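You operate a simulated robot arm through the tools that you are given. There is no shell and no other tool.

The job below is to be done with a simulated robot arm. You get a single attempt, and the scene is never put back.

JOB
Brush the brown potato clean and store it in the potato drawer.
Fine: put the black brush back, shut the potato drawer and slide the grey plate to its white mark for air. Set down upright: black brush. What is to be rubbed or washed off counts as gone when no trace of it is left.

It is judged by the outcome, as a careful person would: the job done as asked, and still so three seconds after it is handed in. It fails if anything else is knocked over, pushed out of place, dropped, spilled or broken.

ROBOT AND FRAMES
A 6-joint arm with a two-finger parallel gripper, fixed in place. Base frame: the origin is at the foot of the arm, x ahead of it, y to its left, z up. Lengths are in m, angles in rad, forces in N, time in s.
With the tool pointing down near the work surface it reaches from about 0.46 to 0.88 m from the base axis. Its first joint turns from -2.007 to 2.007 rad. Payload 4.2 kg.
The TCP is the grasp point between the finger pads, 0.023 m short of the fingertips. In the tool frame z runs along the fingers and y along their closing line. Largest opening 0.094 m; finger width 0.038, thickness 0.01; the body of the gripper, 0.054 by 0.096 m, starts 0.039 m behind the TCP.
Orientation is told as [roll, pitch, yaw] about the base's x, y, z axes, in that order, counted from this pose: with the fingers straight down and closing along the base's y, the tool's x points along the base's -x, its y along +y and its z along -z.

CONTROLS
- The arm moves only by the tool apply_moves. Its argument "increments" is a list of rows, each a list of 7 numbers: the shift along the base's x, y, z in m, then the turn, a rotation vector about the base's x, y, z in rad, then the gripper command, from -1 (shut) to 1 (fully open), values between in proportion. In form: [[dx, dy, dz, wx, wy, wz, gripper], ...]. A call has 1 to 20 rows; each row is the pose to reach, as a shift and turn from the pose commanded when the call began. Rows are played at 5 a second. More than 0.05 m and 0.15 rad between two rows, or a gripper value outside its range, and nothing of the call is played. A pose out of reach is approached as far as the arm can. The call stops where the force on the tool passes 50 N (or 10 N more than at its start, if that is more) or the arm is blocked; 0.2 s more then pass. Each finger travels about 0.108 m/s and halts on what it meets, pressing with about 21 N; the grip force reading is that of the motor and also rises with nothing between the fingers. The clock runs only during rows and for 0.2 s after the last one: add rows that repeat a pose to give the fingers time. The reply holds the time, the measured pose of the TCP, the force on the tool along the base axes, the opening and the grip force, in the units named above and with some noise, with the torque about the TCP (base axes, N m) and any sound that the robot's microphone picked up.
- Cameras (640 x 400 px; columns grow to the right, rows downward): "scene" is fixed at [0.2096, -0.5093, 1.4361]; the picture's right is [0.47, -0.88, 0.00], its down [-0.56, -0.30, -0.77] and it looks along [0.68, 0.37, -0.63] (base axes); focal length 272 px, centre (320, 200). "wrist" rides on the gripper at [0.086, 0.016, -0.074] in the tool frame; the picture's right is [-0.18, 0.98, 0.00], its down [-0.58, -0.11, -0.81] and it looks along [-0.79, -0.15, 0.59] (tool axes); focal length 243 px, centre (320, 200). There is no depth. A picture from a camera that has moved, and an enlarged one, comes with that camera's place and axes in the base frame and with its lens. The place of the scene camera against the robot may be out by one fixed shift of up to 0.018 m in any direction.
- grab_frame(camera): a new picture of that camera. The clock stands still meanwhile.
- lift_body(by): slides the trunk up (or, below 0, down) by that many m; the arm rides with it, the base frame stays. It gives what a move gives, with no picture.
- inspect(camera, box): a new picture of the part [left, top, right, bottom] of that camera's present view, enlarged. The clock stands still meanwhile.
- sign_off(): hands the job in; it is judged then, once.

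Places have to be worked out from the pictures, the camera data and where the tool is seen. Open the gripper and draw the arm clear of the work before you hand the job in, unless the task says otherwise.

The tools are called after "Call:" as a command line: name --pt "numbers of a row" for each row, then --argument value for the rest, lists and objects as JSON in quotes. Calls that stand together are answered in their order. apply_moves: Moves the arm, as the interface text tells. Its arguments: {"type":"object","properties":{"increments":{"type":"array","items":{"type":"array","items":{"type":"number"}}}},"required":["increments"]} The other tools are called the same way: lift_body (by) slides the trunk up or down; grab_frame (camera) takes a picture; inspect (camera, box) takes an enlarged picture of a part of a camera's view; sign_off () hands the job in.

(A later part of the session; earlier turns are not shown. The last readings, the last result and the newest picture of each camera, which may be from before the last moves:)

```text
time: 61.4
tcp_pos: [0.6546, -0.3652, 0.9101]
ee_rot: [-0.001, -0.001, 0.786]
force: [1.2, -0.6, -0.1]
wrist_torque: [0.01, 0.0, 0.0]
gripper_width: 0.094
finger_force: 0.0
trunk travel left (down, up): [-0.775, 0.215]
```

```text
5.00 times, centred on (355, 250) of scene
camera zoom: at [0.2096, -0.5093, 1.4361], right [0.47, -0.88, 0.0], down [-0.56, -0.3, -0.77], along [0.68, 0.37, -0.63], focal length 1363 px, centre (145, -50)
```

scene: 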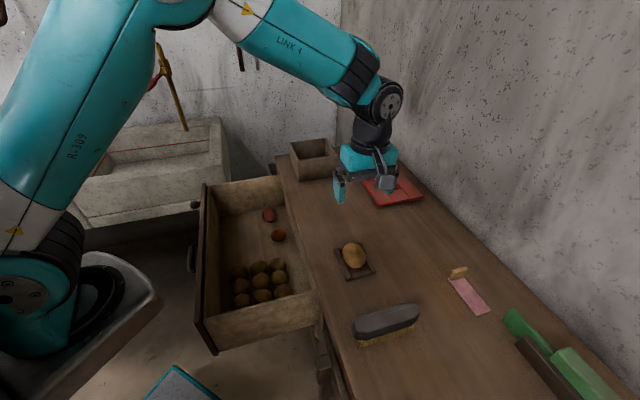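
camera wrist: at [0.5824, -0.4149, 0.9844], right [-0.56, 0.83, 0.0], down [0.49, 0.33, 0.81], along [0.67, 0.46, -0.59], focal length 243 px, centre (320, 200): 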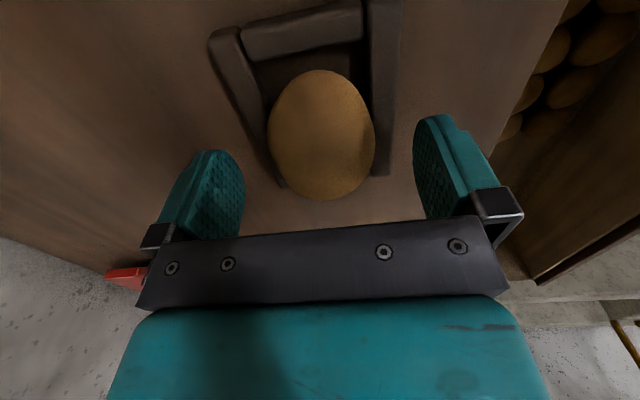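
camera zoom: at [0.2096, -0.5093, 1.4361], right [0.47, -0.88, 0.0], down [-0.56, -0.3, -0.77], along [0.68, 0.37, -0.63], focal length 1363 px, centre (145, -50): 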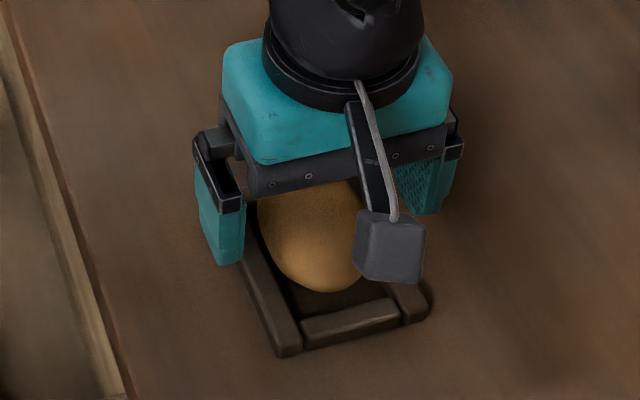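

Rail tops triangulate to z≈0.872, so fingertips at 0.878 will clear them. I lower to TCP 0.901 and close on the potato.

Call:
apply_moves --pt "0 0 -0.005 0 0 0 1" --pt "0 0 -0.0097 0 0 0 1" --pt "0 0 -0.0097 0 0 0 0.5" --pt "0 0 -0.0097 0 0 0 0.3" --pt "0 0 -0.0097 0 0 0 0.1" --pt "0 0 -0.0097 0 0 0 -0.3" --pt "0 0 -0.0097 0 0 0 -1" --pt "0 0 -0.0097 0 0 0 -1"

Call:
grab_frame --camera "wrist"

Call:
inspect --camera "scene" --box '[310, 210, 400, 290]'

```text
time: 63.2
tcp_pos: [0.6552, -0.3657, 0.8998]
ee_rot: [0.0, 0.0, 0.784]
force: [0.5, 0.9, -0.6]
wrist_torque: [0.02, -0.01, 0.03]
gripper_width: 0.0507
finger_force: 21.0
trunk travel left (down, up): [-0.775, 0.215]
```

```text
taken
camera wrist: at [0.5824, -0.4148, 0.9743], right [-0.56, 0.83, 0.0], down [0.49, 0.33, 0.81], along [0.67, 0.46, -0.59], focal length 243 px, centre (320, 200)
```

wrist: 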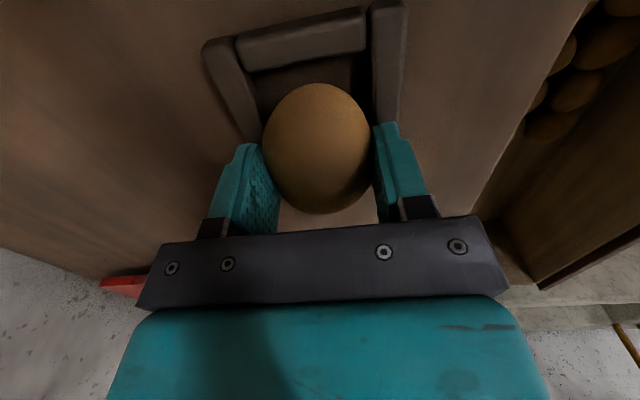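

```text
5.00 times, centred on (355, 250) of scene
camera zoom: at [0.2096, -0.5093, 1.4361], right [0.47, -0.88, 0.0], down [-0.56, -0.3, -0.77], along [0.68, 0.37, -0.63], focal length 1363 px, centre (145, -50)
```

zoom: 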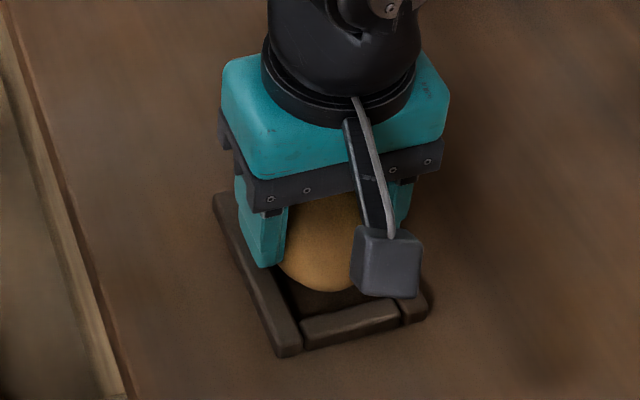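

Gripped at 50.7 mm with full force. I'll lift a little and check that it holds.

Call:
apply_moves --pt "0 0 0.005 0 0 0 -1" --pt "0 0 0.012 0 0 0 -1" --pt "0 0 0.02 0 0 0 -1" --pt "0 0 0.02 0 0 0 -1"

Call:
grab_frame --camera "wrist"

Call:
inspect --camera "scene" --box '[310, 210, 400, 290]'

```text
time: 64.2
tcp_pos: [0.6547, -0.3651, 0.9187]
ee_rot: [0.003, 0.0, 0.786]
force: [0.4, -1.1, -0.6]
wrist_torque: [0.03, 0.0, -0.02]
gripper_width: 0.0508
finger_force: 20.9
trunk travel left (down, up): [-0.775, 0.215]
```

```text
taken
camera wrist: at [0.5823, -0.4138, 0.9947], right [-0.56, 0.83, 0.0], down [0.49, 0.33, 0.81], along [0.67, 0.46, -0.59], focal length 243 px, centre (320, 200)
```

wrist: 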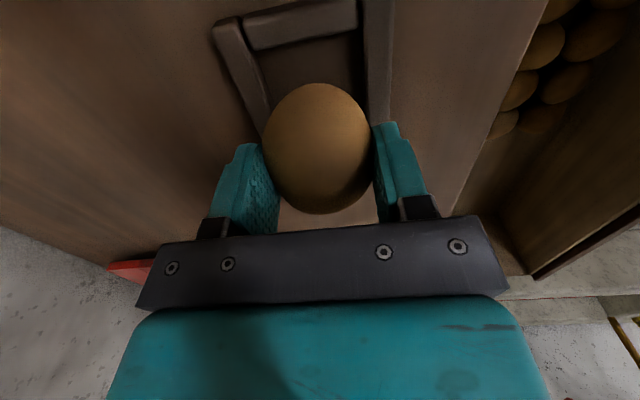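

```text
5.00 times, centred on (355, 250) of scene
camera zoom: at [0.2096, -0.5093, 1.4361], right [0.47, -0.88, 0.0], down [-0.56, -0.3, -0.77], along [0.68, 0.37, -0.63], focal length 1363 px, centre (145, -50)
```

zoom: 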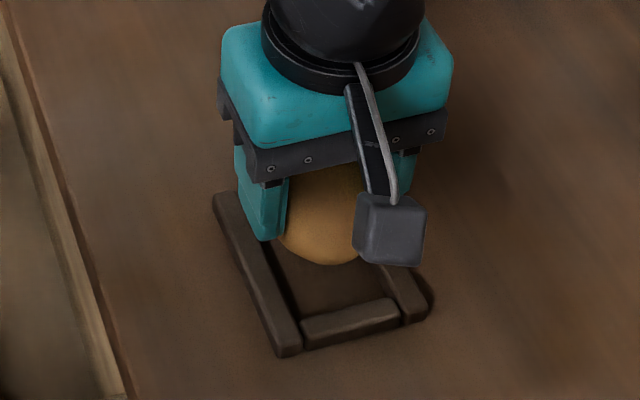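

The potato is firmly held. I'll lift it higher and carry it over the free part of the drawer (e≈0.50, n≈0.45), then look before lowering.

Call:
apply_moves --pt "0 0 0.03 0 0 0 -1" --pt "0 0 0.06 0 0 0 -1" --pt "0 0 0.08 0 0 0 -1" --pt "0.002 0.045 0.08 0 0 0 -1" --pt "0.004 0.09 0.08 0 0 0 -1" --pt "0.006 0.135 0.08 0 0 0 -1" --pt "0.008 0.18 0.08 0 0 0 -1" --pt "0.01 0.225 0.08 0 0 0 -1" --pt "0.012 0.27 0.08 0 0 0 -1" --pt "0.014 0.315 0.08 0 0 0 -1" --pt "0.016 0.36 0.08 0 0 0 -1" --pt "0.017 0.4003 0.08 0 0 0 -1" --pt "0.017 0.4003 0.08 0 0 0 -1"

Call:
grab_frame --camera "wrist"

Call:
grab_frame --camera "scene"

```text
time: 67.0
tcp_pos: [0.6742, 0.0338, 0.9992]
ee_rot: [0.0, -0.001, 0.785]
force: [-0.4, -0.1, -1.8]
wrist_torque: [0.01, -0.01, 0.01]
gripper_width: 0.0507
finger_force: 20.6
trunk travel left (down, up): [-0.775, 0.215]
```

```text
taken
camera wrist: at [0.6017, -0.0154, 1.0746], right [-0.56, 0.83, 0.0], down [0.49, 0.33, 0.81], along [0.67, 0.45, -0.59], focal length 243 px, centre (320, 200)
```

wrist: 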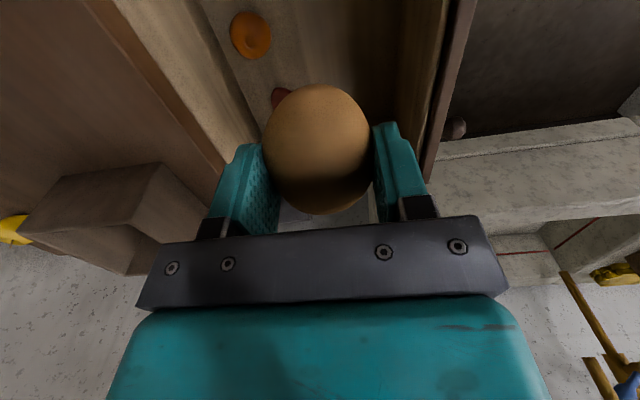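

```text
taken
```

scene: 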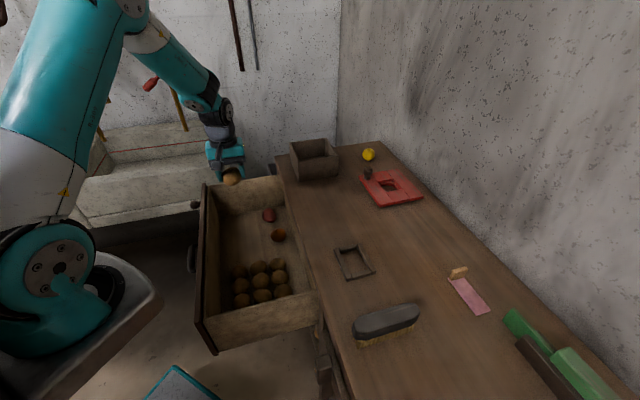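

The orange triangulates again to (e 0.54, n 0.56), so my drawer map is consistent. I'll look further up in the wrist view at the drawer floor beneath before lowering.

Call:
inspect --camera "wrist" --box '[120, 0, 520, 10]'

Call:
inspect --camera "scene" --box '[190, 160, 310, 235]'

```text
1.60 times, centred on (320, 5) of wrist
camera zoom: at [0.6017, -0.0154, 1.0746], right [-0.56, 0.83, 0.0], down [0.49, 0.33, 0.81], along [0.67, 0.45, -0.59], focal length 388 px, centre (320, 512)
```

zoom: 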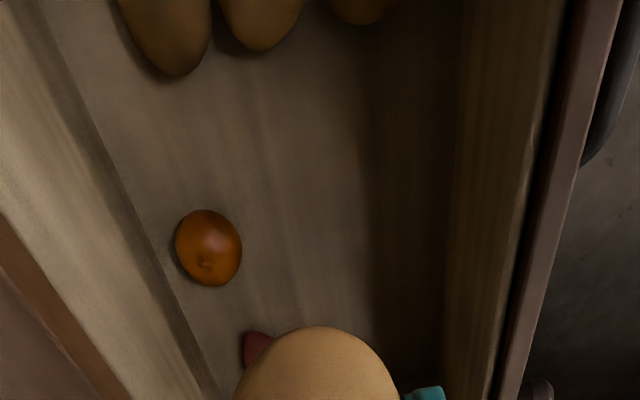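

```text
5.33 times, centred on (250, 198) of scene
camera zoom: at [0.2096, -0.5093, 1.4361], right [0.47, -0.88, 0.0], down [-0.56, -0.3, -0.77], along [0.68, 0.37, -0.63], focal length 1454 px, centre (693, 213)
```

zoom: 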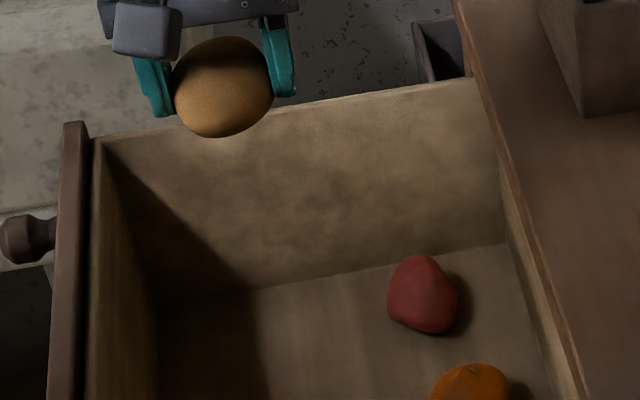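

The floor under the drop spot is clear. Lowering the potato into the drawer, stopping a couple of centimetres above the expected floor.

Call:
apply_moves --pt "0 0 -0.04 0 0 0 -1" --pt "0 0 -0.08 0 0 0 -1" --pt "0 0 -0.12 0 0 0 -1" --pt "0 0 -0.16 0 0 0 -1" --pt "0 0 -0.2 0 0 0 -1" --pt "0 0 -0.24 0 0 0 -1" --pt "0 0 -0.27 0 0 0 -1" --pt "0 0 -0.295 0 0 0 -1" --pt "0 0 -0.295 0 0 0 -1"

Call:
grab_frame --camera "wrist"

Call:
grab_frame --camera "scene"

Call:
inspect --camera "scene" --box '[190, 170, 310, 280]'

```text
time: 69.0
tcp_pos: [0.6699, 0.0356, 0.7058]
ee_rot: [0.0, -0.001, 0.784]
force: [0.1, 0.0, -1.4]
wrist_torque: [-0.03, -0.02, 0.03]
gripper_width: 0.0509
finger_force: 21.1
trunk travel left (down, up): [-0.775, 0.215]
```

```text
taken
camera wrist: at [0.5982, -0.0139, 0.7799], right [-0.56, 0.83, 0.0], down [0.49, 0.33, 0.81], along [0.67, 0.46, -0.59], focal length 243 px, centre (320, 200)
```

wrist: 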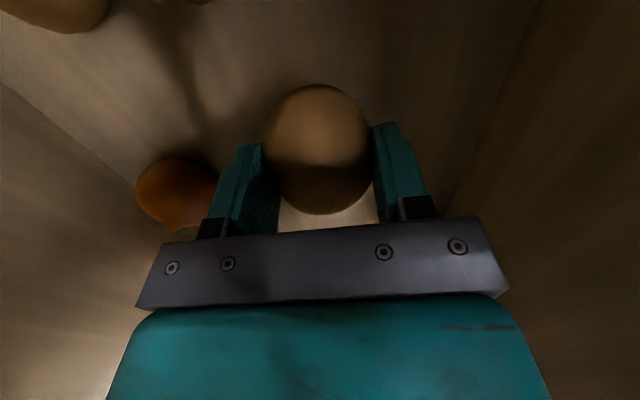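

```text
taken
```

scene: 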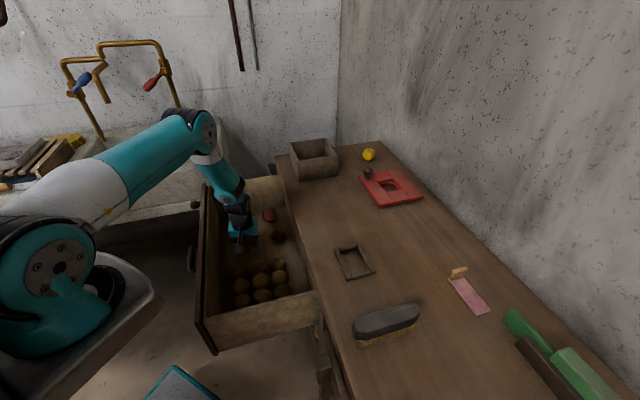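

```text
3.64 times, centred on (250, 225) of scene
camera zoom: at [0.2096, -0.5093, 1.4361], right [0.47, -0.88, 0.0], down [-0.56, -0.3, -0.77], along [0.68, 0.37, -0.63], focal length 991 px, centre (574, 109)
```

zoom: 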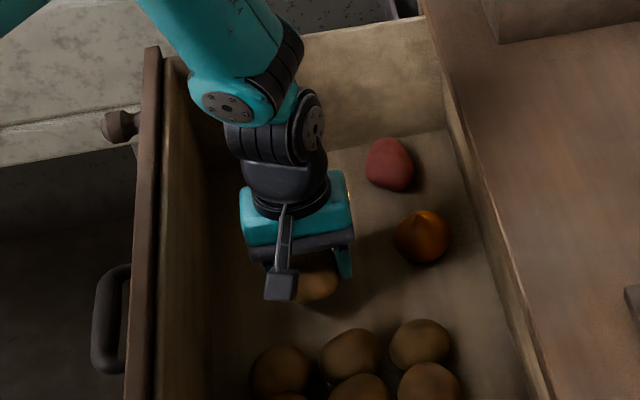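

All clear inside the drawer. Lowering in small steps until I feel the floor.

Call:
apply_moves --pt "0 0 -0.006 0 0 0 -1" --pt "0 0 -0.012 0 0 0 -1" --pt "0 0 -0.016 0 0 0 -1" --pt "0 0 -0.019 0 0 0 -1" --pt "0 0 -0.019 0 0 0 -1"

Call:
grab_frame --camera "wrist"

```text
time: 70.2
tcp_pos: [0.6705, 0.0343, 0.6859]
ee_rot: [-0.001, 0.0, 0.784]
force: [-0.7, 0.4, -0.2]
wrist_torque: [0.03, 0.0, 0.02]
gripper_width: 0.0508
finger_force: 20.7
trunk travel left (down, up): [-0.775, 0.215]
```

```text
taken
camera wrist: at [0.5991, -0.0141, 0.7612], right [-0.56, 0.83, 0.0], down [0.49, 0.33, 0.81], along [0.67, 0.46, -0.59], focal length 243 px, centre (320, 200)
```

wrist: 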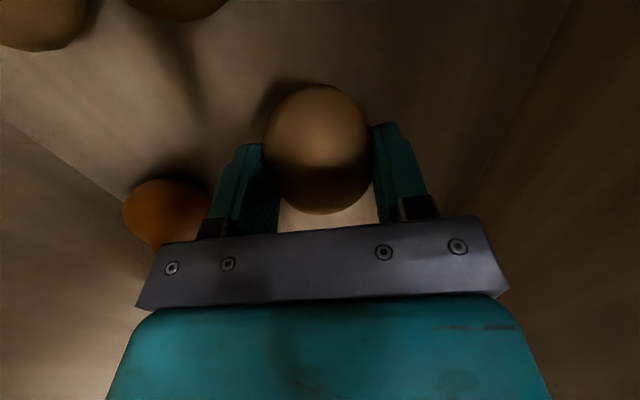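

Not clearly touching yet. Continuing in 2 mm steps.

Call:
apply_moves --pt "0 0 -0.002 0 0 0 -1" --pt "0 0 -0.004 0 0 0 -1" --pt "0 0 -0.004 0 0 0 -1"

Call:
apply_moves --pt "0 0 -0.002 0 0 0 -1" --pt "0 0 -0.002 0 0 0 -1"

```text
time: 71.0
tcp_pos: [0.6711, 0.0348, 0.6825]
ee_rot: [0.0, 0.002, 0.786]
force: [0.4, 0.3, -0.7]
wrist_torque: [0.0, -0.03, -0.01]
gripper_width: 0.0509
finger_force: 21.3
trunk travel left (down, up): [-0.775, 0.215]
```

```text
time: 71.6
tcp_pos: [0.6711, 0.0341, 0.6802]
ee_rot: [0.0, 0.0, 0.784]
force: [-2.2, -0.9, 9.7]
wrist_torque: [-0.04, 0.09, -0.02]
gripper_width: 0.0509
finger_force: 20.8
trunk travel left (down, up): [-0.775, 0.215]
```

The potato is on the drawer floor (9.7 N). I ease up 1 mm, open the fingers gently and rise straight up.

Call:
apply_moves --pt "0 0 0.001 0 0 0 -1" --pt "0 0 0.001 0 0 0 0.12" --pt "0 0 0.001 0 0 0 0.2" --pt "0 0 0.001 0 0 0 0.4" --pt "0 0 0.001 0 0 0 0.7" --pt "0 0 0.001 0 0 0 0.9" --pt "0 0 0.001 0 0 0 0.9" --pt "0 0 0.02 0 0 0 0.9" --pt "0 0 0.05 0 0 0 0.9" --pt "0 0 0.09 0 0 0 0.9" --pt "0 0 0.13 0 0 0 0.9" --pt "0 0 0.17 0 0 0 0.9" --pt "0 0 0.21 0 0 0 0.9" --pt "0 0 0.25 0 0 0 0.9" --pt "0 0 0.28 0 0 0 0.9" --pt "0 0 0.28 0 0 0 0.9"

Call:
inspect --camera "wrist" --box '[120, 0, 520, 10]'

Call:
inspect --camera "scene" --box '[190, 170, 310, 310]'

```text
time: 75.0
tcp_pos: [0.6714, 0.0392, 0.9581]
ee_rot: [-0.001, -0.001, 0.785]
force: [-0.2, -0.5, -0.7]
wrist_torque: [-0.02, -0.02, 0.01]
gripper_width: 0.0893
finger_force: 0.0
trunk travel left (down, up): [-0.775, 0.215]
```

```text
1.60 times, centred on (320, 5) of wrist
camera zoom: at [0.5996, -0.0104, 1.0345], right [-0.56, 0.83, 0.0], down [0.49, 0.33, 0.81], along [0.67, 0.46, -0.59], focal length 388 px, centre (320, 512)
```

zoom: 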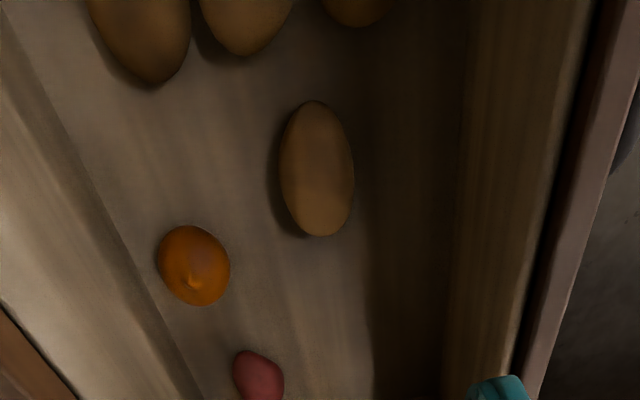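

```text
2.86 times, centred on (250, 240) of scene
camera zoom: at [0.2096, -0.5093, 1.4361], right [0.47, -0.88, 0.0], down [-0.56, -0.3, -0.77], along [0.68, 0.37, -0.63], focal length 779 px, centre (520, 86)
```

zoom: 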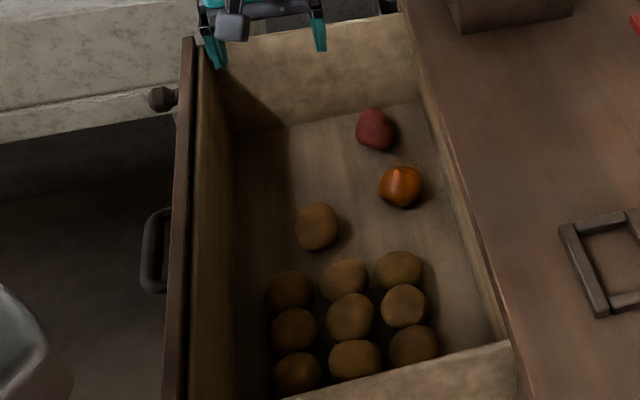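

The potato now lies in the drawer among the others, clean-looking. Next I'll go in front of the drawer (yaw back to -45°) for a close view of the plate, its knob and the white mark, and nearby sink clearances.

Call:
apply_moves --pt "-0.017 0.017 0.02 0 0 -0.13 1" --pt "-0.034 0.034 0.04 0 0 -0.26 1" --pt "-0.051 0.051 0.06 0 0 -0.39 1" --pt "-0.068 0.068 0.08 0 0 -0.52 1" --pt "-0.085 0.085 0.09 0 0 -0.65 1" --pt "-0.102 0.102 0.09 0 0 -0.78 1" --pt "-0.12 0.12 0.09 0 0 -0.91 1" --pt "-0.138 0.138 0.09 0 0 -1.04 1" --pt "-0.156 0.156 0.09 0 0 -1.17 1" --pt "-0.174 0.174 0.09 0 0 -1.3 1" --pt "-0.192 0.192 0.09 0 0 -1.44 1" --pt "-0.212 0.212 0.09 0 0 -1.5708 1" --pt "-0.212 0.212 0.09 0 0 -1.5708 1"

Call:
grab_frame --camera "wrist"

Call:
inspect --camera "wrist" --box '[200, 0, 600, 10]'

Call:
grab_frame --camera "scene"

```text
time: 77.8
tcp_pos: [0.4584, 0.2461, 1.0486]
ee_rot: [0.0, 0.001, -0.788]
force: [-0.5, 0.2, -0.4]
wrist_torque: [0.0, 0.0, -0.01]
gripper_width: 0.094
finger_force: 0.1
trunk travel left (down, up): [-0.775, 0.215]
```

```text
taken
camera wrist: at [0.4094, 0.3195, 1.1245], right [0.83, 0.56, 0.0], down [0.33, -0.49, 0.81], along [0.45, -0.67, -0.59], focal length 243 px, centre (320, 200)
```

wrist: 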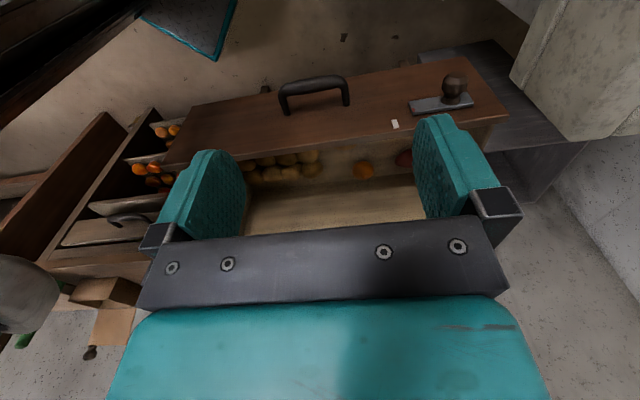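

```text
1.60 times, centred on (400, 5) of wrist
camera zoom: at [0.4094, 0.3195, 1.1245], right [0.83, 0.56, 0.0], down [0.33, -0.49, 0.81], along [0.45, -0.67, -0.59], focal length 388 px, centre (192, 512)
```

zoom: 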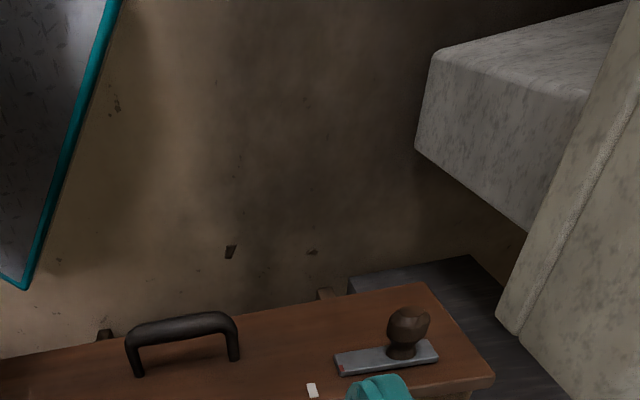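

```text
taken
```

scene: 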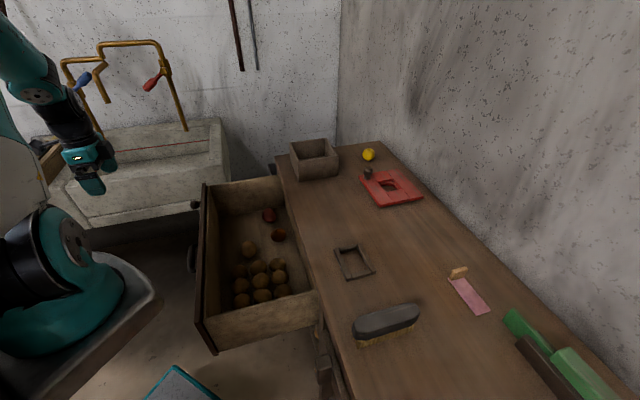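

The knob ball centre triangulates to e≈0.678, n≈0.295, z≈0.772. I'll zoom on the plate and mark.

Call:
inspect --camera "wrist" --box '[380, 65, 490, 135]'

Call:
inspect --camera "wrist" --box '[440, 20, 600, 180]'

```text
5.71 times, centred on (435, 100) of wrist
camera zoom: at [0.4094, 0.3195, 1.1245], right [0.83, 0.56, 0.0], down [0.33, -0.49, 0.81], along [0.45, -0.67, -0.59], focal length 1386 px, centre (-337, 771)
```

zoom: 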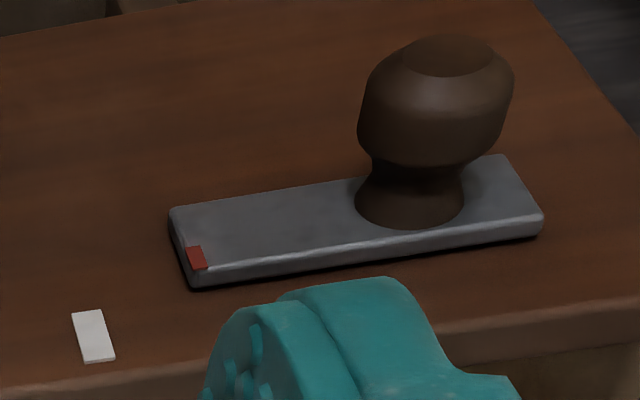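

```text
2.50 times, centred on (520, 100) of wrist
camera zoom: at [0.4094, 0.3195, 1.1245], right [0.83, 0.56, 0.0], down [0.33, -0.49, 0.81], along [0.45, -0.67, -0.59], focal length 606 px, centre (-180, 450)
```

zoom: 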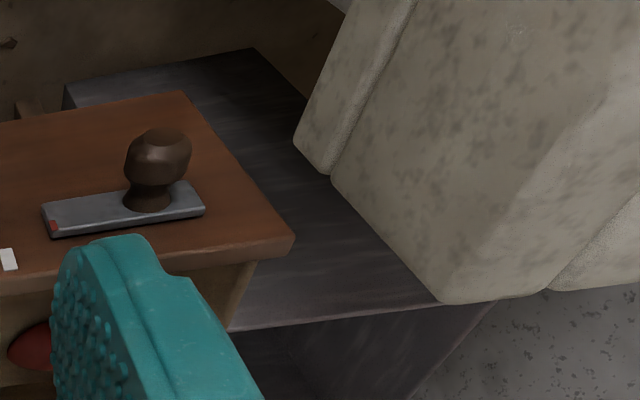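

The red index on the plate must move about 31 mm in -e to sit at the white mark. The sink's corner stands at roughly e≈0.77, so I'll come down over the knob with the fingers straddling it along e; first hovering above to check clearance.

Call:
apply_moves --pt "0.037 0.005 0 0 0 0 1" --pt "0.074 0.01 0 0 0 0 1" --pt "0.111 0.015 0 0 0 0 1" --pt "0.148 0.02 0 0 0 0 1" --pt "0.185 0.025 -0.01 0 0 0 1" --pt "0.2226 0.0291 -0.031 0 0 0 1" --pt "0.2226 0.0291 -0.031 0 0 0 1"

Call:
grab_frame --camera "wrist"

Call:
inspect --camera "wrist" --box '[120, 0, 520, 10]'

Call:
grab_frame --camera "scene"

```text
time: 79.4
tcp_pos: [0.6828, 0.2758, 1.0186]
ee_rot: [0.0, 0.0, -0.786]
force: [-0.2, -0.2, 0.3]
wrist_torque: [0.01, 0.0, 0.02]
gripper_width: 0.0941
finger_force: 0.0
trunk travel left (down, up): [-0.775, 0.215]
```

```text
taken
camera wrist: at [0.6335, 0.349, 1.0937], right [0.83, 0.56, 0.0], down [0.33, -0.49, 0.81], along [0.46, -0.67, -0.59], focal length 243 px, centre (320, 200)
```

wrist: 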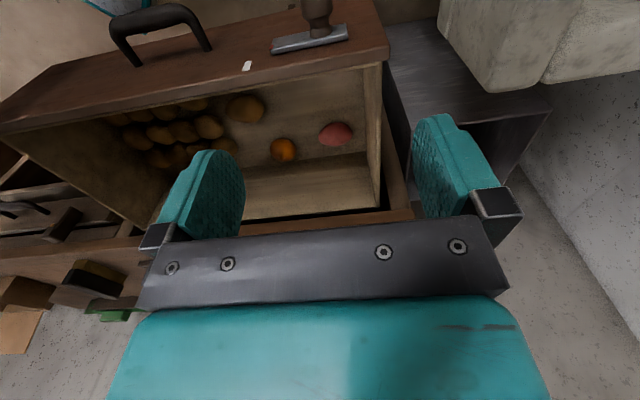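

```text
1.60 times, centred on (320, 5) of wrist
camera zoom: at [0.6335, 0.349, 1.0937], right [0.83, 0.56, 0.0], down [0.33, -0.49, 0.81], along [0.46, -0.67, -0.59], focal length 388 px, centre (320, 512)
```

zoom: 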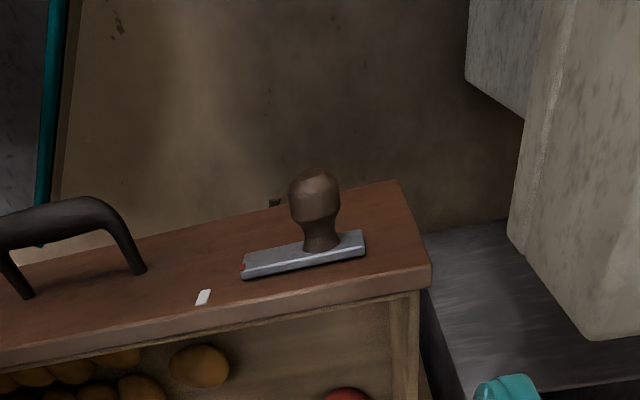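

```text
taken
```

scene: 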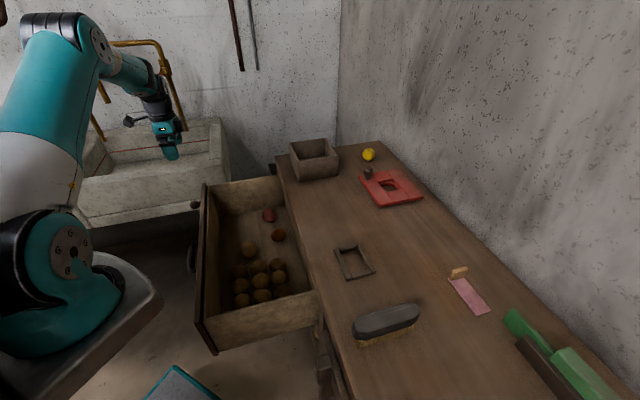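

Clear view: knob ball centre now refined to e≈0.676, n≈0.283, z≈0.785, and the sink is at e≥0.81, leaving enough room. I'll descend part of the way with the fingers straddling the knob and check.

Call:
apply_moves --pt "-0.0078 0.0049 -0.04 0 0 0 1" --pt "-0.0078 0.0049 -0.08 0 0 0 1" --pt "-0.0078 0.0049 -0.12 0 0 0 1" --pt "-0.0078 0.0049 -0.16 0 0 0 1" --pt "-0.0078 0.0049 -0.18 0 0 0 1" --pt "-0.0078 0.0049 -0.18 0 0 0 1"

Call:
grab_frame --camera "wrist"

Call:
inspect --camera "scene" --box '[150, 150, 250, 230]'

```text
time: 80.8
tcp_pos: [0.6752, 0.2826, 0.8377]
ee_rot: [0.001, -0.002, -0.785]
force: [-0.2, 0.7, 0.2]
wrist_torque: [0.0, 0.0, -0.02]
gripper_width: 0.094
finger_force: 0.0
trunk travel left (down, up): [-0.775, 0.215]
```

```text
taken
camera wrist: at [0.6271, 0.3544, 0.9133], right [0.83, 0.56, 0.0], down [0.33, -0.49, 0.81], along [0.46, -0.67, -0.59], focal length 243 px, centre (320, 200)
```

wrist: 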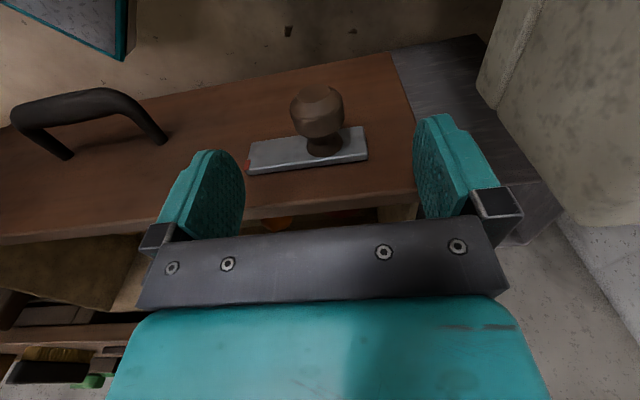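

```text
5.00 times, centred on (200, 190) of scene
camera zoom: at [0.2096, -0.5093, 1.4361], right [0.47, -0.88, 0.0], down [-0.56, -0.3, -0.77], along [0.68, 0.37, -0.63], focal length 1363 px, centre (920, 250)
```

zoom: 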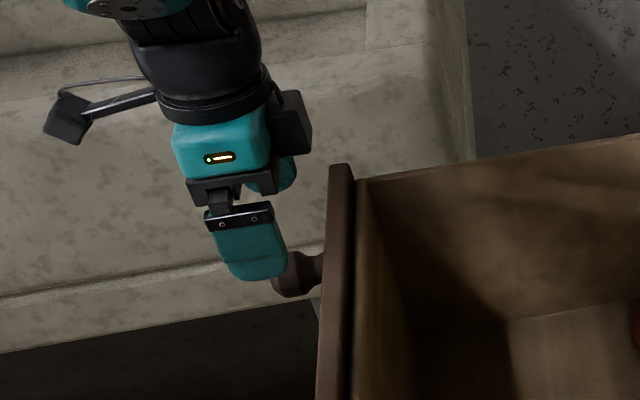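

The knob sits between the fingers. Descending the last 5.5 cm slowly.

Call:
apply_moves --pt "0 0 -0.02 0 0 0 1" --pt "0 0 -0.035 0 0 0 1" --pt "0 0 -0.047 0 0 0 1" --pt "0 0 -0.057 0 0 0 1" --pt "0 0 -0.057 0 0 0 1"

Call:
grab_frame --camera "wrist"

Call:
inspect --camera "scene" --box '[150, 150, 250, 230]'

```text
time: 82.0
tcp_pos: [0.6743, 0.2821, 0.7813]
ee_rot: [0.001, 0.001, -0.785]
force: [0.3, -0.7, -0.5]
wrist_torque: [0.01, 0.01, 0.03]
gripper_width: 0.0939
finger_force: 0.0
trunk travel left (down, up): [-0.775, 0.215]
```

```text
taken
camera wrist: at [0.6243, 0.3541, 0.856], right [0.83, 0.56, 0.0], down [0.33, -0.49, 0.81], along [0.46, -0.67, -0.59], focal length 243 px, centre (320, 200)
```

wrist: 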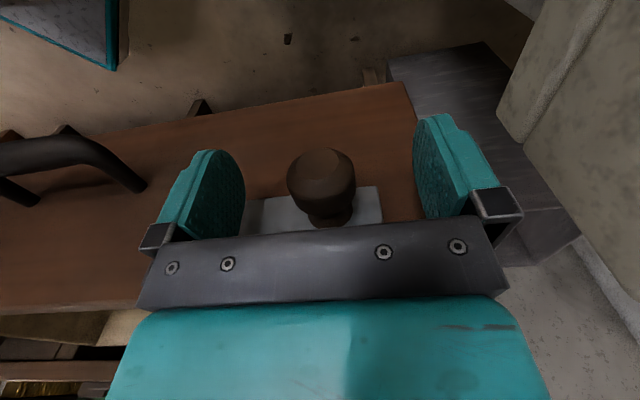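

```text
5.00 times, centred on (200, 190) of scene
camera zoom: at [0.2096, -0.5093, 1.4361], right [0.47, -0.88, 0.0], down [-0.56, -0.3, -0.77], along [0.68, 0.37, -0.63], focal length 1363 px, centre (920, 250)
```

zoom: 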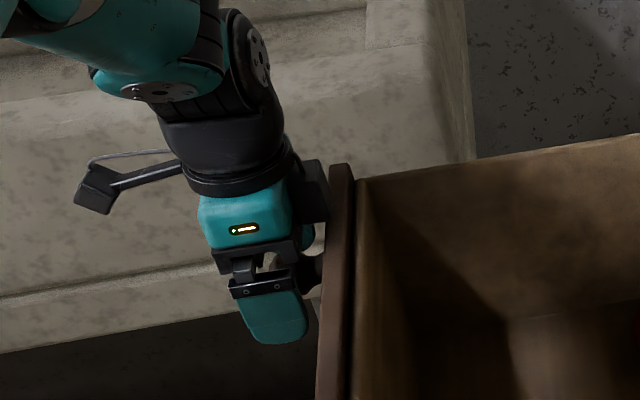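

The knob is centred between the pads with no contact. I close the fingers on it.

Call:
apply_moves --pt "0 0 0 0 0 0 0.4" --pt "0 0 0 0 0 0 0" --pt "0 0 0 0 0 0 -0.2" --pt "0 0 0 0 0 0 -0.6" --pt "0 0 0 0 0 0 -0.6"

Call:
grab_frame --camera "wrist"

```text
time: 83.2
tcp_pos: [0.6727, 0.2817, 0.7805]
ee_rot: [-0.001, 0.0, -0.785]
force: [-1.1, -0.7, 1.9]
wrist_torque: [0.0, -0.05, 0.31]
gripper_width: 0.0329
finger_force: 45.2
trunk travel left (down, up): [-0.775, 0.215]
```

```text
taken
camera wrist: at [0.6243, 0.354, 0.8562], right [0.83, 0.56, 0.0], down [0.33, -0.49, 0.81], along [0.46, -0.67, -0.59], focal length 243 px, centre (320, 200)
```

wrist: 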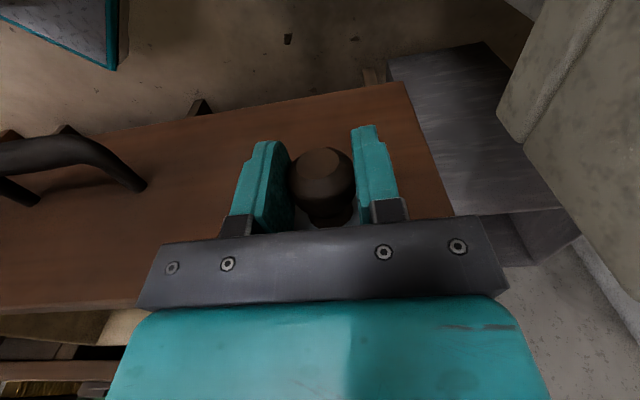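

Knob gripped (33 mm). Sliding the plate in -e, first 15 mm, watching forces.

Call:
apply_moves --pt "-0.0025 -0.0025 0 0 0 0 -0.6" --pt "-0.005 -0.005 0 0 0 0 -0.6" --pt "-0.0075 -0.0075 0 0 0 0 -0.6" --pt "-0.0106 -0.0106 0 0 0 0 -0.6" --pt "-0.0106 -0.0106 0 0 0 0 -0.6"

Call:
grab_frame --camera "wrist"

```text
time: 84.4
tcp_pos: [0.6636, 0.2699, 0.7801]
ee_rot: [-0.003, -0.001, -0.787]
force: [-0.6, -0.4, -9.0]
wrist_torque: [0.14, 0.05, 0.25]
gripper_width: 0.0331
finger_force: 45.0
trunk travel left (down, up): [-0.775, 0.215]
```

```text
taken
camera wrist: at [0.6139, 0.3433, 0.8563], right [0.83, 0.56, 0.0], down [0.33, -0.49, 0.81], along [0.45, -0.67, -0.59], focal length 243 px, centre (320, 200)
```

wrist: 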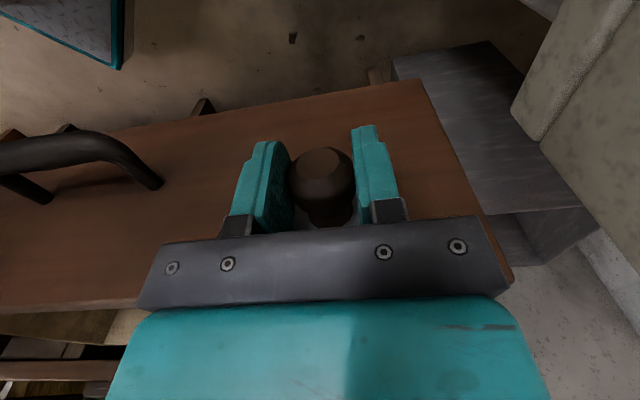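

It slides along with the knob. Continuing the remaining ~15 mm.

Call:
apply_moves --pt "-0.0025 -0.0025 -0.0005 0 0 0 -0.6" --pt "-0.005 -0.005 -0.001 0 0 0 -0.6" --pt "-0.0075 -0.0075 -0.001 0 0 0 -0.6" --pt "-0.0106 -0.0106 -0.001 0 0 0 -0.6" --pt "-0.0106 -0.0106 -0.001 0 0 0 -0.6"

Call:
grab_frame --camera "wrist"

```text
time: 85.6
tcp_pos: [0.653, 0.2602, 0.7809]
ee_rot: [0.001, 0.0, -0.786]
force: [0.1, 0.7, 0.1]
wrist_torque: [0.18, 0.06, 0.39]
gripper_width: 0.0331
finger_force: 45.1
trunk travel left (down, up): [-0.775, 0.215]
```

```text
taken
camera wrist: at [0.604, 0.3332, 0.8564], right [0.83, 0.56, 0.0], down [0.33, -0.49, 0.81], along [0.46, -0.67, -0.59], focal length 243 px, centre (320, 200)
```

wrist: 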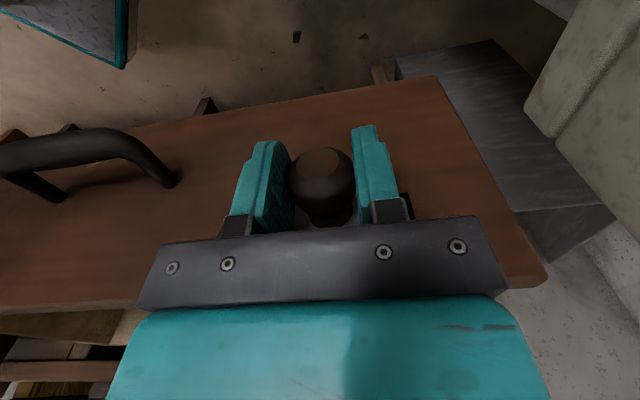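

About 30 mm moved. Now I open the fingers and rise to view the index against the white mark.

Call:
apply_moves --pt "0 0 0 0 0 0 0" --pt "0 0 0 0 0 0 0.5" --pt "0 0 0 0 0 0 1" --pt "0 0 0 0 0 0 1" --pt "0 0 0.03 0 0 0 1" --pt "0 0 0.07 0 0 0 1" --pt "0 0 0.11 0 0 0 1" --pt "0 0 0.15 0 0 0 1" --pt "0 0 0.19 0 0 0 1" --pt "-0.02 0.02 0.23 0 0 0 1" --pt "-0.03 0.03 0.24 0 0 0 1" --pt "-0.03 0.03 0.24 0 0 0 1"

Call:
inspect --camera "wrist" --box '[120, 0, 520, 10]'

Call:
inspect --camera "wrist" --box '[240, 20, 360, 60]'

```text
time: 88.2
tcp_pos: [0.6228, 0.2901, 1.02]
ee_rot: [0.0, 0.0, -0.787]
force: [-0.5, -0.4, -0.4]
wrist_torque: [-0.03, 0.0, 0.03]
gripper_width: 0.0941
finger_force: 0.2
trunk travel left (down, up): [-0.775, 0.215]
```

```text
1.60 times, centred on (320, 5) of wrist
camera zoom: at [0.5732, 0.3643, 1.0963], right [0.83, 0.56, 0.0], down [0.33, -0.49, 0.81], along [0.45, -0.67, -0.59], focal length 388 px, centre (320, 512)
```

zoom: 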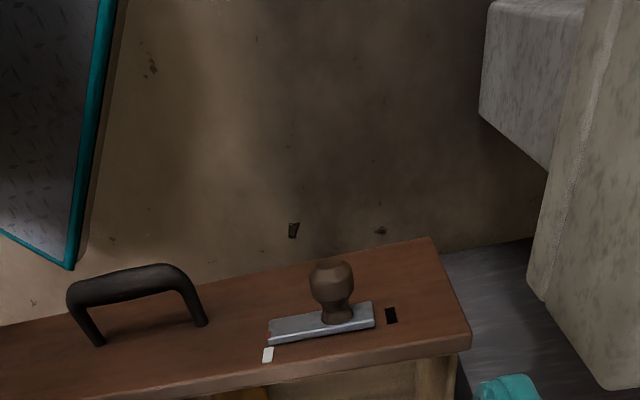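

```text
5.33 times, centred on (300, 40) of wrist
camera zoom: at [0.5732, 0.3643, 1.0963], right [0.83, 0.56, 0.0], down [0.33, -0.49, 0.81], along [0.45, -0.67, -0.59], focal length 1294 px, centre (427, 1053)
```

zoom: 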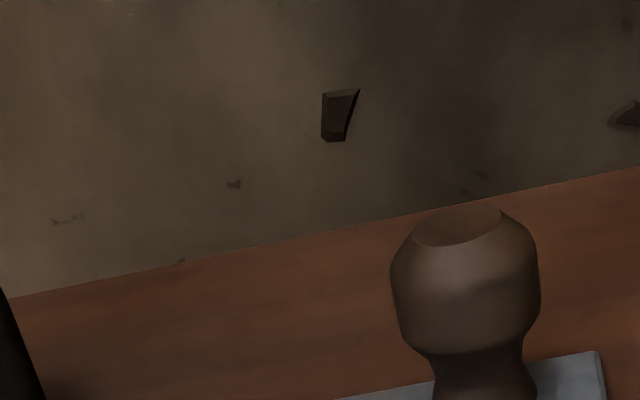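

The plate moved and a dark air slot is uncovered on its other side. Zooming on the red index and white mark.

Call:
inspect --camera "wrist" --box '[262, 72, 322, 112]'

Call:
inspect --camera "wrist" --box '[270, 60, 380, 120]'

```text
10.00 times, centred on (292, 92) of wrist
camera zoom: at [0.5732, 0.3643, 1.0963], right [0.83, 0.56, 0.0], down [0.33, -0.49, 0.81], along [0.45, -0.67, -0.59], focal length 2426 px, centre (600, 1280)
```

zoom: 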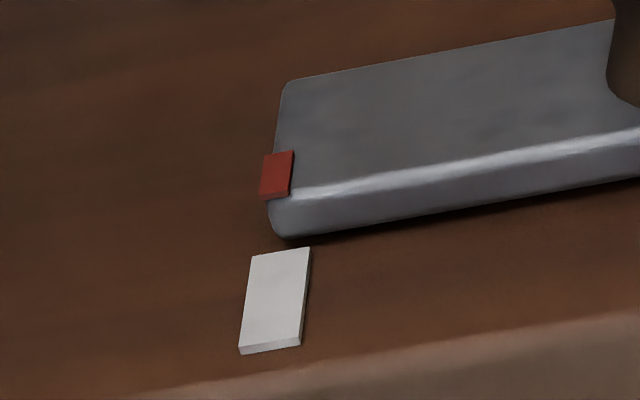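

```text
5.82 times, centred on (325, 90) of wrist
camera zoom: at [0.5732, 0.3643, 1.0963], right [0.83, 0.56, 0.0], down [0.33, -0.49, 0.81], along [0.45, -0.67, -0.59], focal length 1412 px, centre (291, 840)
```

zoom: 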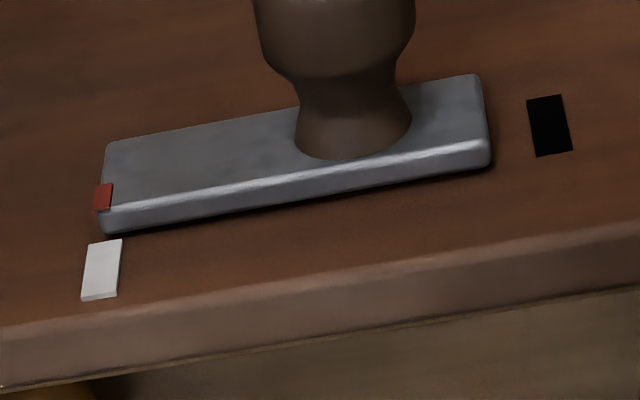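

Red index looks aligned with the white mark to within about 2 mm. To remove parallax I'll move so the camera is straight in front of the mark.

Call:
apply_moves --pt "-0.02 -0.02 0 0 0 0 1" --pt "-0.04 -0.04 0 0 0 0 1" --pt "-0.053 -0.053 0 0 0 0 1" --pt "-0.053 -0.053 0 0 0 0 1"

Call:
inspect --camera "wrist" --box '[120, 0, 520, 60]'

Call:
inspect --camera "wrist" --box '[330, 60, 390, 100]'

```text
time: 89.2
tcp_pos: [0.5711, 0.2367, 1.0199]
ee_rot: [-0.002, -0.001, -0.786]
force: [-0.1, -0.4, 0.9]
wrist_torque: [0.01, -0.01, 0.01]
gripper_width: 0.0942
finger_force: 0.1
trunk travel left (down, up): [-0.775, 0.215]
```

```text
1.60 times, centred on (320, 30) of wrist
camera zoom: at [0.5214, 0.31, 1.0959], right [0.83, 0.56, 0.0], down [0.33, -0.49, 0.81], along [0.45, -0.67, -0.59], focal length 388 px, centre (320, 472)
```

zoom: 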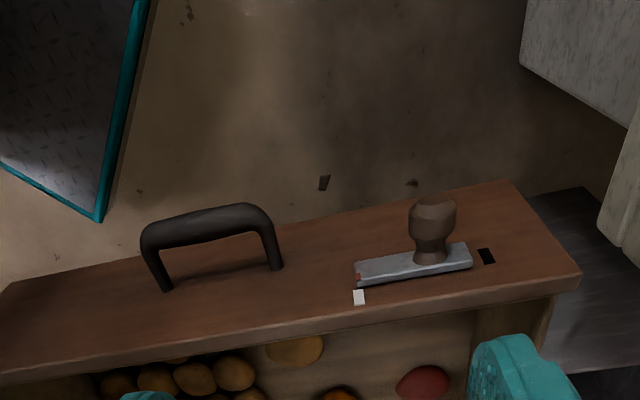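

```text
10.00 times, centred on (360, 80) of wrist
camera zoom: at [0.5214, 0.31, 1.0959], right [0.83, 0.56, 0.0], down [0.33, -0.49, 0.81], along [0.45, -0.67, -0.59], focal length 2426 px, centre (-80, 1400)
```

zoom: 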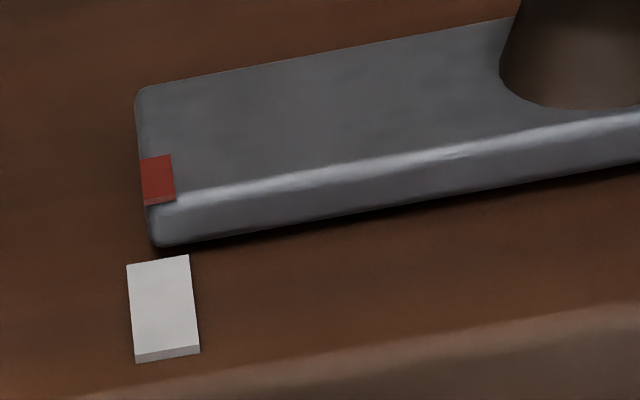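

The index is within about 1 mm of the white mark — good. Now to shut the drawer: I'll close the fingers, move in front of the panel centre (e≈0.463) above the handle, and tilt the tool ~35° so the fingertips lead and nothing catches the table edge.

Call:
apply_moves --pt "-0.022 -0.016 -0.018 0 0 0 0.3" --pt "-0.044 -0.033 -0.036 0 0 0 -0.4" --pt "-0.066 -0.049 -0.054 0 0 0 -1" --pt "-0.0874 -0.0654 -0.072 0 0 0 -1" --pt "-0.0874 -0.0654 -0.072 -0.088 -0.088 0 -1" --pt "-0.0874 -0.0654 -0.072 -0.176 -0.176 0 -1" --pt "-0.0874 -0.0654 -0.072 -0.264 -0.264 0 -1" --pt "-0.0874 -0.0654 -0.072 -0.352 -0.352 0 -1" --pt "-0.0874 -0.0654 -0.072 -0.4314 -0.4314 0 -1" --pt "-0.0874 -0.0654 -0.072 -0.4314 -0.4314 0 -1"

Call:
grab_frame --camera "wrist"

Call:
grab_frame --camera "scene"

```text
time: 91.4
tcp_pos: [0.4825, 0.1714, 0.9493]
ee_rot: [0.002, -0.611, -0.789]
force: [0.3, 0.6, -0.2]
wrist_torque: [-0.02, -0.02, 0.0]
gripper_width: 0.0
finger_force: 21.4
trunk travel left (down, up): [-0.775, 0.215]
```

```text
taken
camera wrist: at [0.4136, 0.2642, 0.961], right [0.8, 0.59, 0.11], down [-0.07, -0.09, 0.99], along [0.59, -0.8, -0.03], focal length 243 px, centre (320, 200)
```

wrist: 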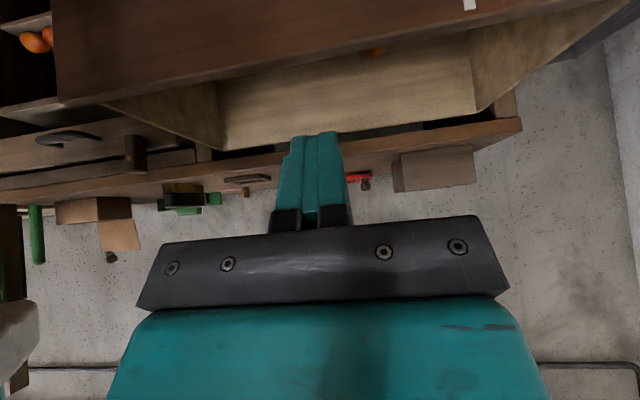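

```text
taken
```

scene: 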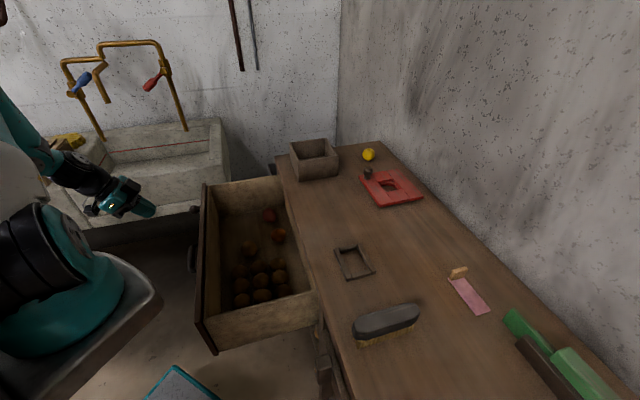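

Tilt achieved. Lowering in front of the panel to contact height (between handle and top edge).

Call:
apply_moves --pt "0 0 -0.04 0 0 0 -1" --pt "0 0 -0.08 0 0 0 -1" --pt "0 0 -0.12 0 0 0 -1" --pt "0 0 -0.158 0 0 0 -1" --pt "0 0 -0.158 0 0 0 -1"

Call:
grab_frame --camera "wrist"

Call:
inspect --camera "scene" --box '[130, 170, 290, 290]'

```text
time: 92.6
tcp_pos: [0.4833, 0.1724, 0.7898]
ee_rot: [0.0, -0.61, -0.79]
force: [-0.3, -0.6, -0.1]
wrist_torque: [0.0, 0.0, -0.02]
gripper_width: 0.0002
finger_force: 21.1
trunk travel left (down, up): [-0.775, 0.215]
```

```text
taken
camera wrist: at [0.4146, 0.2646, 0.8019], right [0.8, 0.59, 0.11], down [-0.07, -0.09, 0.99], along [0.59, -0.8, -0.03], focal length 243 px, centre (320, 200)
```

wrist: 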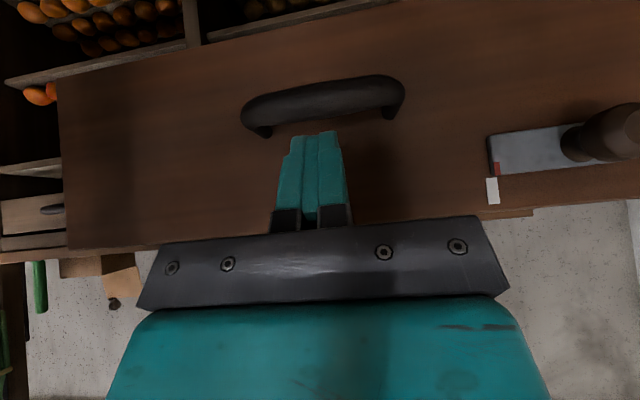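

```text
3.33 times, centred on (210, 230) of scene
camera zoom: at [0.2096, -0.5093, 1.4361], right [0.47, -0.88, 0.0], down [-0.56, -0.3, -0.77], along [0.68, 0.37, -0.63], focal length 908 px, centre (687, 100)
```

zoom: 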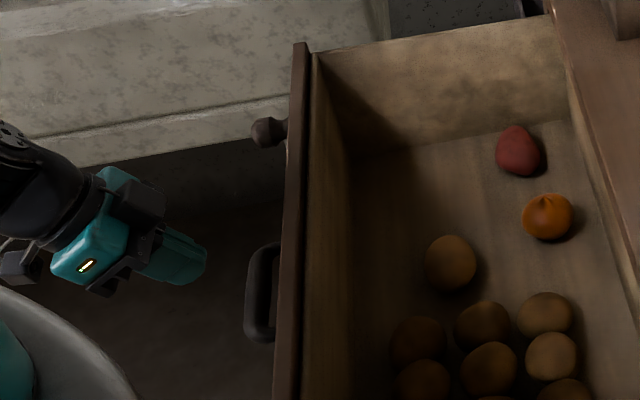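

I'm in front of the panel just above the handle, and the head-on view confirms the red index meets the white mark. I'll raise 1 cm and push slowly along +n.

Call:
apply_moves --pt "0.0141 -0.0141 0.01 0 0 0 -1" --pt "0.0283 -0.0283 0.01 0 0 0 -1" --pt "0.0389 -0.0389 0.01 0 0 0 -1" --pt "0.0445 -0.0445 0.01 0 0 0 -1" --pt "0.0488 -0.0488 0.01 0 0 0 -1" --pt "0.0523 -0.0523 0.01 0 0 0 -1" --pt "0.0559 -0.0559 0.01 0 0 0 -1" --pt "0.0601 -0.0601 0.01 0 0 0 -1" --pt "0.0651 -0.0651 0.01 0 0 0 -1" --pt "0.0707 -0.0707 0.01 0 0 0 -1" --pt "0.0764 -0.0764 0.01 0 0 0 -1" --pt "0.082 -0.082 0.01 0 0 0 -1"

Call:
grab_frame --camera "wrist"

Call:
grab_frame --camera "scene"

```text
time: 95.2
tcp_pos: [0.5634, 0.0889, 0.8004]
ee_rot: [0.0, -0.609, -0.785]
force: [-0.6, 0.5, 0.5]
wrist_torque: [0.0, 0.01, -0.04]
gripper_width: 0.0001
finger_force: 21.2
trunk travel left (down, up): [-0.775, 0.215]
```

```text
taken
camera wrist: at [0.4955, 0.1819, 0.8132], right [0.8, 0.59, 0.11], down [-0.07, -0.09, 0.99], along [0.59, -0.8, -0.03], focal length 243 px, centre (320, 200)
```

wrist: 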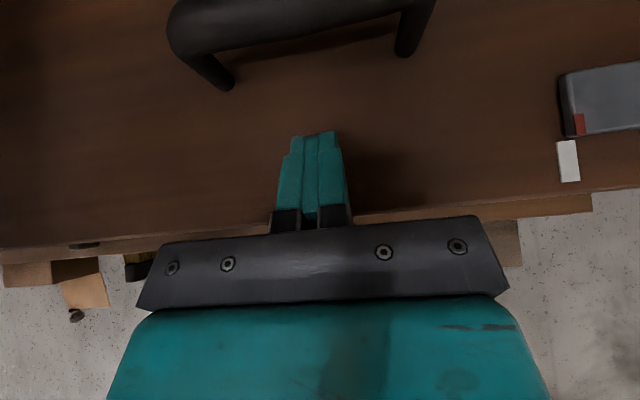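

```text
taken
```

scene: 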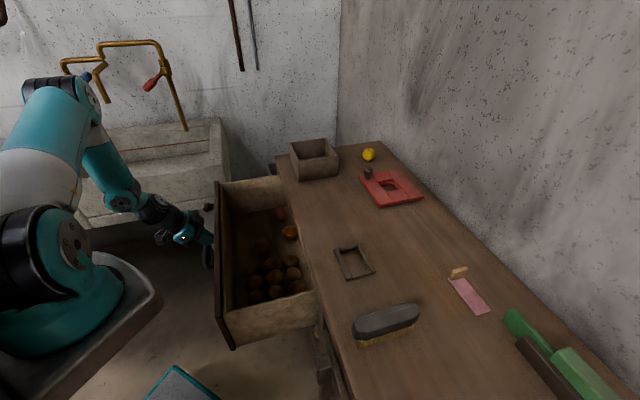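

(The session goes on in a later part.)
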